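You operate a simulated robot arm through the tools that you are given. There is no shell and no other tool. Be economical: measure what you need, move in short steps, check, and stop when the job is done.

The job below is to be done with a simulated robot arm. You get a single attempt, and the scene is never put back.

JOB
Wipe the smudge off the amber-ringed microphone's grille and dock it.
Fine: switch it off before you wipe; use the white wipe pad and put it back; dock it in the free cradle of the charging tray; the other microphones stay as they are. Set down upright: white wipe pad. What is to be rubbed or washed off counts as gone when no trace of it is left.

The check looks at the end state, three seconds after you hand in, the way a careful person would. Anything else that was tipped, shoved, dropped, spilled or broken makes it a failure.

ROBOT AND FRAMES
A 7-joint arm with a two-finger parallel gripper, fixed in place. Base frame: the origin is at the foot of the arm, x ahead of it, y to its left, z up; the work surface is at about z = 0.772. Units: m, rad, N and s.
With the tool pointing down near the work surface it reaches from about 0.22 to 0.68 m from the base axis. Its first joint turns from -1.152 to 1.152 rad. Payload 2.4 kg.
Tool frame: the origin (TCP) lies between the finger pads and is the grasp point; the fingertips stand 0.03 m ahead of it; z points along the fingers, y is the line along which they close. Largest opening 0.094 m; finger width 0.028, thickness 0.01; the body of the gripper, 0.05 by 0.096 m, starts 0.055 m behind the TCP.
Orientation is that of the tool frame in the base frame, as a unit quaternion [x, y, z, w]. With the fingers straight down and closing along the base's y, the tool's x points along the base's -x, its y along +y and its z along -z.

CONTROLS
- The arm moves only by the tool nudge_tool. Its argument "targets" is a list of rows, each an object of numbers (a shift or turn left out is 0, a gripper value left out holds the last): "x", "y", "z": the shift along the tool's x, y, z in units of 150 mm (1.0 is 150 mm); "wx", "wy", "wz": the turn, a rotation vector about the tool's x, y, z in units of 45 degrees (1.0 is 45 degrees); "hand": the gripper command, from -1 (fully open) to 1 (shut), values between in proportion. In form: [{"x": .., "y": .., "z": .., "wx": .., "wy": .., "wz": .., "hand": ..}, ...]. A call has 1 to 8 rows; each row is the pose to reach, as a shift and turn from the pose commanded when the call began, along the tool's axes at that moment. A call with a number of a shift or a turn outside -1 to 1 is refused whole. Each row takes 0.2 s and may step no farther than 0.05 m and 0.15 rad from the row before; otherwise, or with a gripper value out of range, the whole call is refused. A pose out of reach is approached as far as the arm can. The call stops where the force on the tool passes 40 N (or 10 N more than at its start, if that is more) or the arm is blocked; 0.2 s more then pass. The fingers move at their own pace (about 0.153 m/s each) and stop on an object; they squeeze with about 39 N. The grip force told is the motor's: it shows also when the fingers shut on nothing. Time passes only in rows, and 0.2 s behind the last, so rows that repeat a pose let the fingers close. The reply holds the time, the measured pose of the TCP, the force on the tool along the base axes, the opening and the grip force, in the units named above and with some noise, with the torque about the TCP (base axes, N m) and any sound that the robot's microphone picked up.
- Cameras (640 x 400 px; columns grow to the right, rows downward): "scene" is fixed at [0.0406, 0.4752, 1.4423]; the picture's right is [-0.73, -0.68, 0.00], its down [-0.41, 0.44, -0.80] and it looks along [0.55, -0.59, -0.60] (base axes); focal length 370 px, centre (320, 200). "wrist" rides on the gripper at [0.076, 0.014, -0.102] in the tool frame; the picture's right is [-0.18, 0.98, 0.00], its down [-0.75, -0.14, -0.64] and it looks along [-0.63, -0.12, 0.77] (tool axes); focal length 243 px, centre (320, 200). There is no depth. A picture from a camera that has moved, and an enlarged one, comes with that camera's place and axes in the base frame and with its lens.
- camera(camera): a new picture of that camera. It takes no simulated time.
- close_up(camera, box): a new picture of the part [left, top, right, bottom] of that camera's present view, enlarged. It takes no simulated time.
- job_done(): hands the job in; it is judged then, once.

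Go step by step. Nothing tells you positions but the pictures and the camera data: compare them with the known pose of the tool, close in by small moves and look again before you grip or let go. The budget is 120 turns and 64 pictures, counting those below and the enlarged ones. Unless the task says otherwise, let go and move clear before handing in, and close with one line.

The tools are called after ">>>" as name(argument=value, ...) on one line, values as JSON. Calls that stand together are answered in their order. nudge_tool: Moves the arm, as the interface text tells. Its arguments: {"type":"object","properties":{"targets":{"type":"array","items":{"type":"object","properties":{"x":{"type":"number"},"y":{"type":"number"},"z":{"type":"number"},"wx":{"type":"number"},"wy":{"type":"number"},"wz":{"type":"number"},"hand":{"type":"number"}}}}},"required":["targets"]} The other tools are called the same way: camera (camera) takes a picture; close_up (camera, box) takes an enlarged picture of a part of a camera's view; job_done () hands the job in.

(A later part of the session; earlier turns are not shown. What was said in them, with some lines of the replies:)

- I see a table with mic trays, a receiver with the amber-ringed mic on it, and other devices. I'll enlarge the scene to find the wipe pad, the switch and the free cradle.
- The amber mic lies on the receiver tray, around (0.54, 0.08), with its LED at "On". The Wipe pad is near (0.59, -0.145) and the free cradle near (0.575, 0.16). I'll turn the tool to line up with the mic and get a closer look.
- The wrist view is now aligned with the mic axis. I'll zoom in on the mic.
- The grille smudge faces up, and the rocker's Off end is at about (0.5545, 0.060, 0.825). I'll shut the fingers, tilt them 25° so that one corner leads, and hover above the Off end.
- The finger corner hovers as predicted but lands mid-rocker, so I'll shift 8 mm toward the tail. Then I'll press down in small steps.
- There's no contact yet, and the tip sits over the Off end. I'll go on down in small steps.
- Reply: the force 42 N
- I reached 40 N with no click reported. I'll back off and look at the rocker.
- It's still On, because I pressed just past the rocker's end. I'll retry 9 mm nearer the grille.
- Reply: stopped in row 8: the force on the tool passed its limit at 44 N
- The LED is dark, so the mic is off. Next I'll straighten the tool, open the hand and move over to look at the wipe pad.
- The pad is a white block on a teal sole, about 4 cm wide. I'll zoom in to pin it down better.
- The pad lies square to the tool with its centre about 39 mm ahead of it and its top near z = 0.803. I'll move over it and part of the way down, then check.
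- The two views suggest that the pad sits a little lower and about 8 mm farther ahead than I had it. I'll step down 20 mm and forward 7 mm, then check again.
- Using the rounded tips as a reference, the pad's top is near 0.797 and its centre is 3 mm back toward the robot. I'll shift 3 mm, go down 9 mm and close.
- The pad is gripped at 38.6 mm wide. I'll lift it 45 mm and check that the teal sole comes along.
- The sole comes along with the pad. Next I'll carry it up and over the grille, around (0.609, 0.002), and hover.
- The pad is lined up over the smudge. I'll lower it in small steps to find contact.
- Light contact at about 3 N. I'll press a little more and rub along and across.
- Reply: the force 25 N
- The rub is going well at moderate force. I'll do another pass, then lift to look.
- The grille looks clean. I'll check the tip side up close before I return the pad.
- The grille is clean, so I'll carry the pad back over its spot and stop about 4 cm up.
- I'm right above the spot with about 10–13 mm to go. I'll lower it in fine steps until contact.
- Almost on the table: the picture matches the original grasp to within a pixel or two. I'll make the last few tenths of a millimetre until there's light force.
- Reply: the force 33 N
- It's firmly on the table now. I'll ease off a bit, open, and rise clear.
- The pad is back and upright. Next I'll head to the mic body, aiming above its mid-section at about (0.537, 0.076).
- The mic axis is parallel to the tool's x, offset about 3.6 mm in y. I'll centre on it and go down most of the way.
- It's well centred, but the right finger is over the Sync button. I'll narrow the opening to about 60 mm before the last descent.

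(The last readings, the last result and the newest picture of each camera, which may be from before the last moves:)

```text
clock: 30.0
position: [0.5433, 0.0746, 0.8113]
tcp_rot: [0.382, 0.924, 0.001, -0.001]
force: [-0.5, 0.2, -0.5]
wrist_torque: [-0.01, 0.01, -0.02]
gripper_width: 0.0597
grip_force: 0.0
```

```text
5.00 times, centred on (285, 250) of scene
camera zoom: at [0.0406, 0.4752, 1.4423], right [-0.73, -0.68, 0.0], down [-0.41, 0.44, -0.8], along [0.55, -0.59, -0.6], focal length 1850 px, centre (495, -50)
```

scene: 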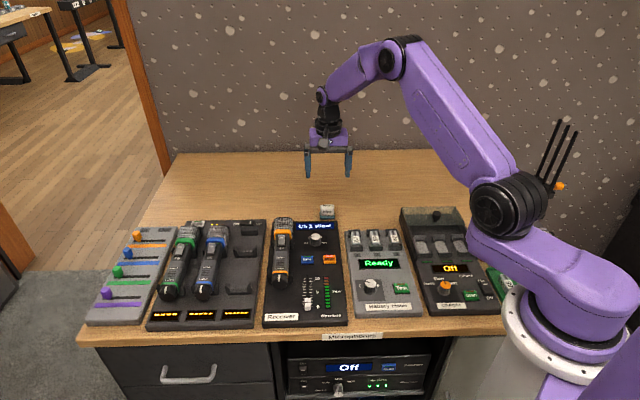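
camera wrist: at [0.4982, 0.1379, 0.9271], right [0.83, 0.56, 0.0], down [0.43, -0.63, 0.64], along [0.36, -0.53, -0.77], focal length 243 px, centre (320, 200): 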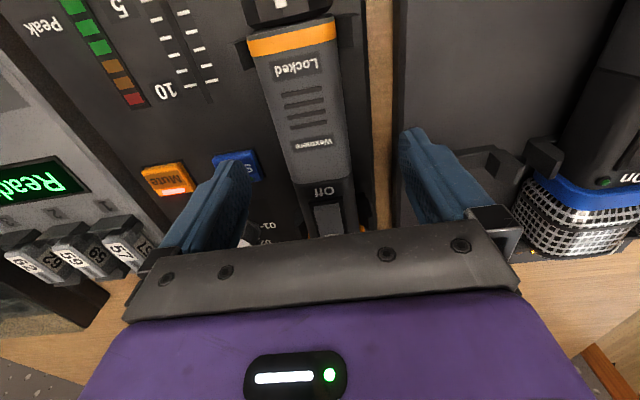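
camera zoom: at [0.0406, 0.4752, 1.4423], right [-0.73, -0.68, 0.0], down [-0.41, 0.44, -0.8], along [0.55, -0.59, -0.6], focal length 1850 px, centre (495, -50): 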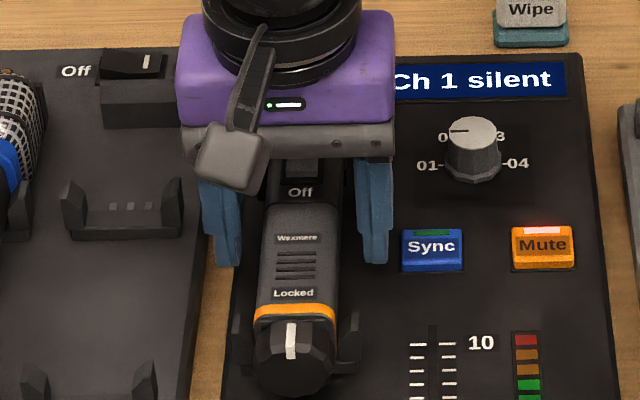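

The fingers straddle the body without touching anything. Closing now.

>>> nudge_tool(targets=[{"hand": 1}, {"hand": 1}, {"hand": 1}])

>>> close_up(camera="wrist", box=[220, 0, 460, 240])

```text
clock: 30.8
position: [0.5433, 0.0742, 0.8123]
tcp_rot: [0.383, 0.924, 0.001, -0.002]
force: [-0.8, -0.2, 0.7]
wrist_torque: [-0.02, -0.15, -0.03]
gripper_width: 0.0401
grip_force: 39.1
```

```text
1.67 times, centred on (340, 120) of wrist
camera zoom: at [0.4991, 0.138, 0.9154], right [0.83, 0.56, 0.0], down [0.43, -0.63, 0.64], along [0.36, -0.53, -0.77], focal length 404 px, centre (287, 333)
```

zoom: 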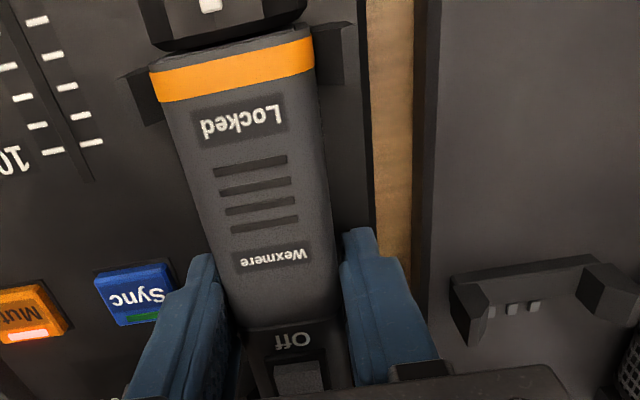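

The mic is gripped at 40 mm. I'll lift straight up, slowly.

>>> nudge_tool(targets=[{"z": -0.05}, {"z": -0.1}, {"z": -0.2}, {"z": -0.35}, {"z": -0.55}, {"z": -0.75}, {"z": -0.75}])

>>> close_up(camera="scene", box=[160, 170, 360, 310])

>>> camera(camera="wrist")

```text
clock: 32.4
position: [0.5442, 0.0745, 0.9247]
tcp_rot: [0.383, 0.924, 0.0, -0.002]
force: [0.0, 0.0, -3.8]
wrist_torque: [0.1, 0.1, 0.0]
gripper_width: 0.0401
grip_force: 38.5
```

```text
2.86 times, centred on (260, 240) of scene
camera zoom: at [0.0406, 0.4752, 1.4423], right [-0.73, -0.68, 0.0], down [-0.41, 0.44, -0.8], along [0.55, -0.59, -0.6], focal length 1057 px, centre (491, 86)
```

zoom: 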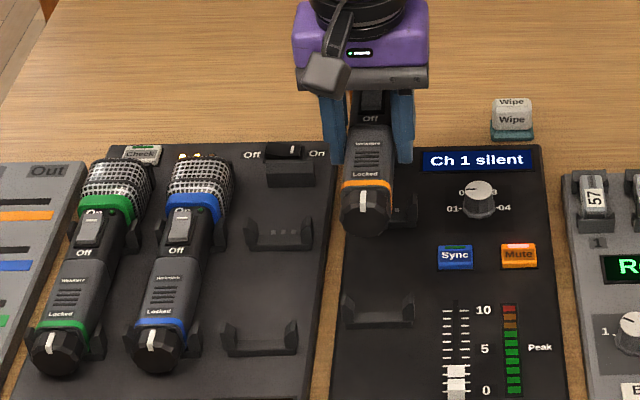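

```text
19 pictures are left
camera wrist: at [0.4996, 0.1383, 1.0288], right [0.83, 0.56, 0.0], down [0.43, -0.63, 0.64], along [0.36, -0.53, -0.77], focal length 243 px, centre (320, 200)
```

wrist: 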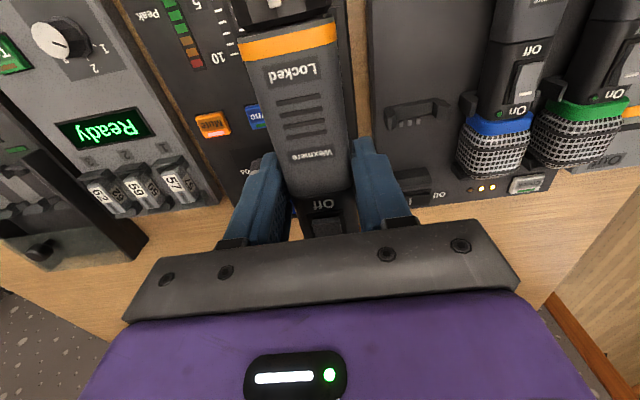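

The mic hangs level, and its weight is small. The free cradle is about 24 mm tailward and 90 mm to the left of the receiver cradle, so I'll move above it and compare.

>>> nudge_tool(targets=[{"x": 0.05, "y": 0.2}, {"x": 0.1, "y": 0.4}, {"x": 0.16, "y": 0.603}, {"x": 0.16, "y": 0.603}])

>>> close_up(camera="scene", box=[150, 180, 340, 310])

>>> camera(camera="wrist")

```text
clock: 33.4
position: [0.5898, 0.1545, 0.9241]
tcp_rot: [0.383, 0.924, 0.0, -0.002]
force: [-0.7, 0.2, -3.9]
wrist_torque: [0.07, 0.09, 0.02]
gripper_width: 0.04
grip_force: 39.4
```

```text
3.08 times, centred on (245, 245) of scene
camera zoom: at [0.0406, 0.4753, 1.4423], right [-0.73, -0.68, 0.0], down [-0.41, 0.44, -0.8], along [0.55, -0.59, -0.6], focal length 1138 px, centre (551, 62)
```

zoom: 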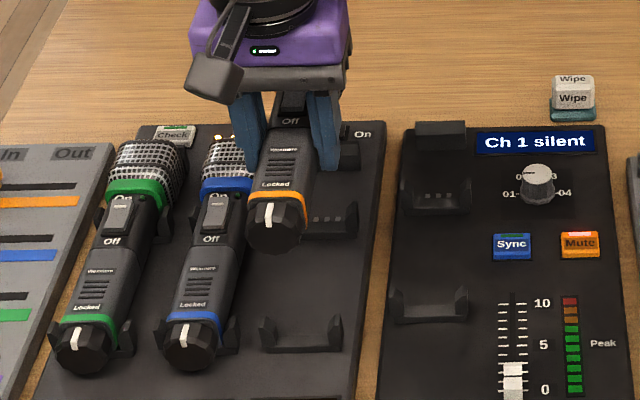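

```text
17 pictures are left
camera wrist: at [0.5465, 0.2189, 1.0284], right [0.83, 0.56, 0.0], down [0.43, -0.63, 0.64], along [0.36, -0.53, -0.77], focal length 243 px, centre (320, 200)
```

wrist: 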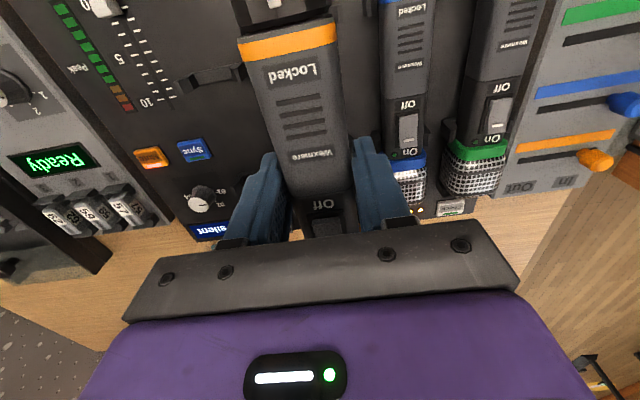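

The receiver cradle is visible now, and fork-to-fork measurement confirms the offset to within about 1 mm. I'll lower the mic to about 2 cm above its seat and check.

>>> nudge_tool(targets=[{"x": 0.007, "y": -0.005, "z": 0.15}, {"x": 0.007, "y": -0.005, "z": 0.3}, {"x": 0.007, "y": -0.005, "z": 0.45}, {"x": 0.007, "y": -0.005, "z": 0.57}])

>>> close_up(camera="scene", box=[170, 210, 290, 310])

>>> camera(camera="wrist")

```text
clock: 34.4
position: [0.5888, 0.157, 0.8383]
tcp_rot: [0.383, 0.924, 0.0, -0.001]
force: [0.5, -0.2, -3.8]
wrist_torque: [0.12, 0.08, -0.01]
gripper_width: 0.0402
grip_force: 38.7
```

```text
4.00 times, centred on (230, 260) of scene
camera zoom: at [0.0406, 0.4752, 1.4423], right [-0.73, -0.68, 0.0], down [-0.41, 0.44, -0.8], along [0.55, -0.59, -0.6], focal length 1480 px, centre (680, -40)
```

zoom: 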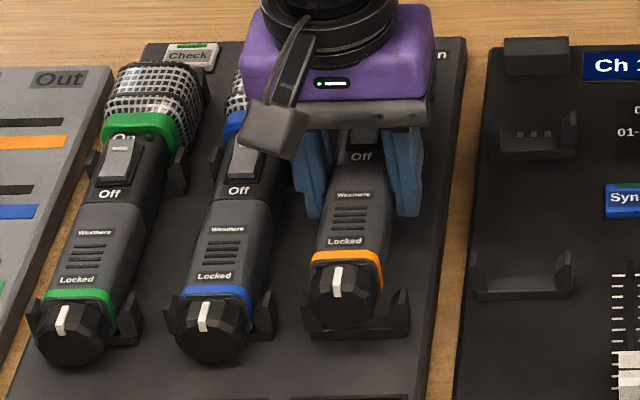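

```text
15 pictures are left
camera wrist: at [0.5441, 0.221, 0.9421], right [0.83, 0.56, 0.0], down [0.43, -0.63, 0.64], along [0.36, -0.53, -0.77], focal length 243 px, centre (320, 200)
```

wrist: 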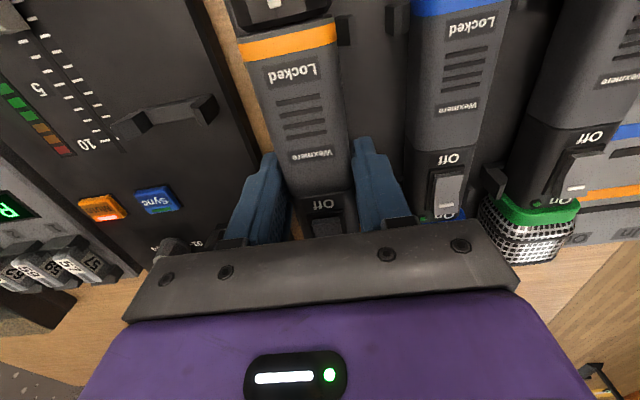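

The geometry check shows the amber mic is 75 mm from blue, which matches the blue–green spacing. It's level with them along the axis and parallel, so I'll lower it to its seat in fine steps.

>>> nudge_tool(targets=[{"z": 0.05}, {"z": 0.1}, {"z": 0.13}, {"z": 0.145}, {"z": 0.16}])

>>> close_up(camera="scene", box=[170, 210, 290, 310])

```text
clock: 35.6
position: [0.5884, 0.1563, 0.8141]
tcp_rot: [0.382, 0.924, 0.001, -0.001]
force: [0.1, -0.7, -3.7]
wrist_torque: [0.11, 0.09, 0.01]
gripper_width: 0.0403
grip_force: 38.6
```

```text
4.00 times, centred on (230, 260) of scene
camera zoom: at [0.0406, 0.4752, 1.4423], right [-0.73, -0.68, 0.0], down [-0.41, 0.44, -0.8], along [0.55, -0.59, -0.6], focal length 1480 px, centre (680, -40)
```

zoom: 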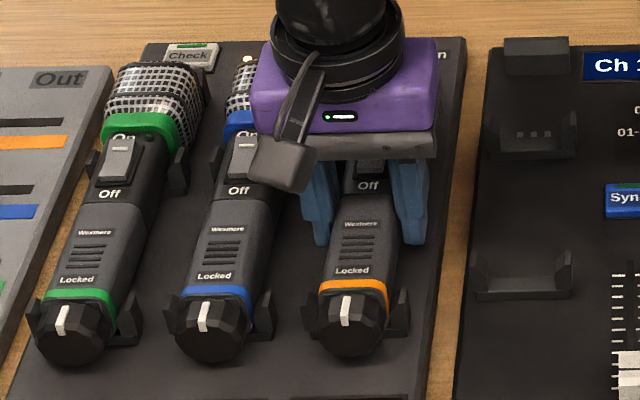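

It's nearly seated, no contact yet, and lined up with its neighbours. I'll continue in 1 mm steps.

>>> nudge_tool(targets=[{"z": 0.007}, {"z": 0.014}, {"z": 0.02}])

```text
clock: 36.4
position: [0.5888, 0.1562, 0.8122]
tcp_rot: [0.383, 0.924, 0.0, -0.001]
force: [-0.9, -1.4, 0.8]
wrist_torque: [-0.09, -0.11, -0.1]
gripper_width: 0.0399
grip_force: 38.8
```

Seating contact has begun, since the weight is now off the hand. I'll go a hair lower, release with a limited opening, and look before leaving.

>>> nudge_tool(targets=[{"z": 0.004}, {"z": 0.004, "hand": 0.0}, {"z": 0.004, "hand": -0.3}, {"z": 0.004, "hand": -0.3}])

>>> close_up(camera="scene", box=[170, 210, 290, 310])

>>> camera(camera="wrist")

```text
clock: 37.4
position: [0.5876, 0.156, 0.8105]
tcp_rot: [0.382, 0.924, 0.0, -0.002]
force: [0.3, 0.8, -0.2]
wrist_torque: [-0.02, 0.01, -0.02]
gripper_width: 0.061
grip_force: 0.1
```

```text
4.00 times, centred on (230, 260) of scene
camera zoom: at [0.0406, 0.4752, 1.4423], right [-0.73, -0.68, 0.0], down [-0.41, 0.44, -0.8], along [0.55, -0.59, -0.6], focal length 1480 px, centre (680, -40)
```

zoom: 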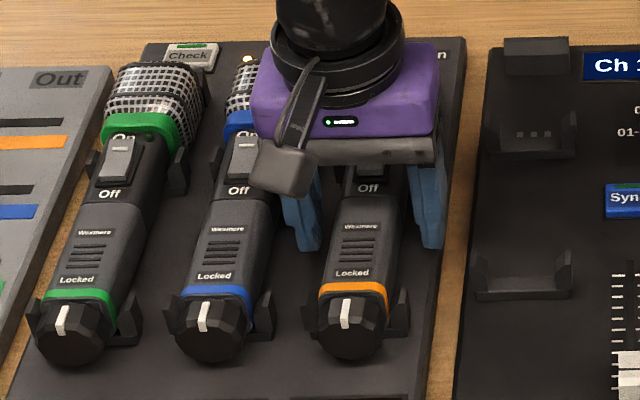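

```text
12 pictures are left
camera wrist: at [0.544, 0.2202, 0.9143], right [0.83, 0.56, 0.0], down [0.43, -0.63, 0.64], along [0.36, -0.53, -0.77], focal length 243 px, centre (320, 200)
```

wrist: 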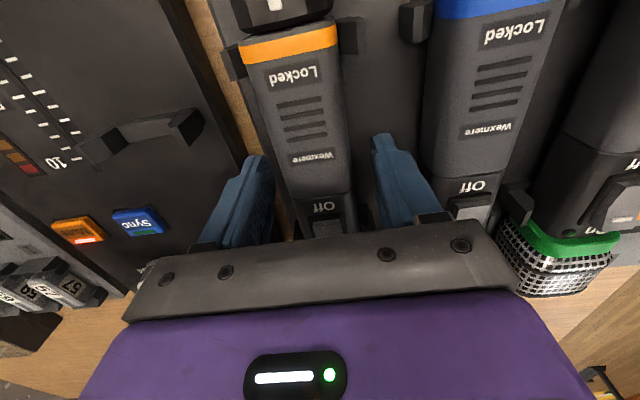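

The mic sits in the fork, level with its neighbours, and both fingers are clear. I'll rise straight up and then back away.

>>> nudge_tool(targets=[{"z": -0.15}, {"z": -0.4}, {"z": -0.7}, {"z": -0.98}, {"x": -0.1, "y": -0.25, "z": -0.98}, {"x": -0.2, "y": -0.5, "z": -0.98}, {"x": -0.3, "y": -0.75, "z": -0.98}, {"x": -0.3, "y": -0.98, "z": -0.98}])

>>> close_up(camera="scene", box=[150, 200, 350, 330])

>>> close_up(camera="scene", box=[180, 210, 270, 270])

>>> camera(camera="wrist")

```text
clock: 39.2
position: [0.513, 0.0185, 0.9587]
tcp_rot: [0.383, 0.924, 0.0, -0.002]
force: [0.3, 0.5, 0.3]
wrist_torque: [0.0, 0.01, -0.01]
gripper_width: 0.0609
grip_force: 0.0
```

```text
3.08 times, centred on (250, 265) of scene
camera zoom: at [0.0406, 0.4752, 1.4423], right [-0.73, -0.68, 0.0], down [-0.41, 0.44, -0.8], along [0.55, -0.59, -0.6], focal length 1138 px, centre (535, 0)
```

zoom: 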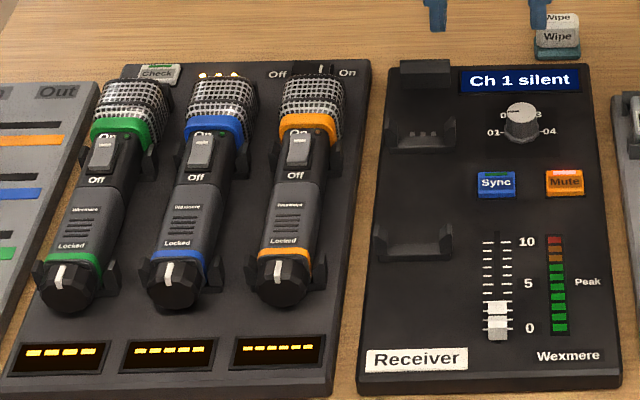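

```text
6.67 times, centred on (225, 240) of scene
camera zoom: at [0.0406, 0.4752, 1.4423], right [-0.73, -0.68, 0.0], down [-0.41, 0.44, -0.8], along [0.55, -0.59, -0.6], focal length 2466 px, centre (953, -67)
```

zoom: 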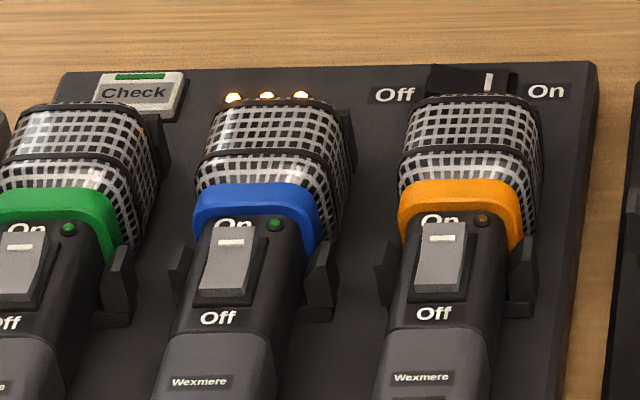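

```text
9 pictures are left
camera wrist: at [0.4701, 0.0824, 1.0619], right [0.83, 0.56, 0.0], down [0.43, -0.63, 0.64], along [0.36, -0.53, -0.77], focal length 243 px, centre (320, 200)
```

wrist: 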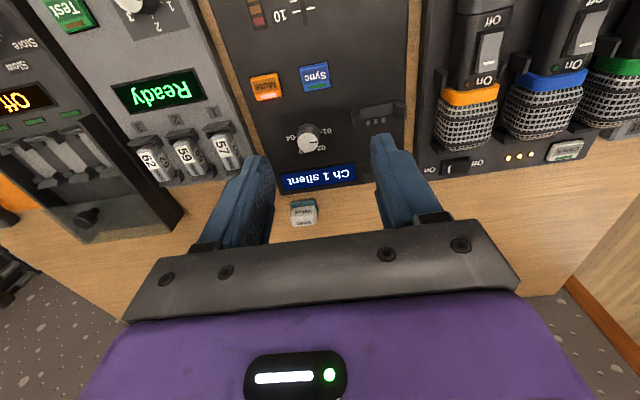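

The amber mic is off, clean and docked, and all three dock lights are lit. The pad is upright on its spot and the hand is clear, so I'm handing in.

>>> job_done()

```text
The job is handed in.
```

I switched the amber-ringed microphone off, wiped its grille clean and docked it in the free cradle. The white wipe pad is back upright in its place, and I didn't move the other microphones.
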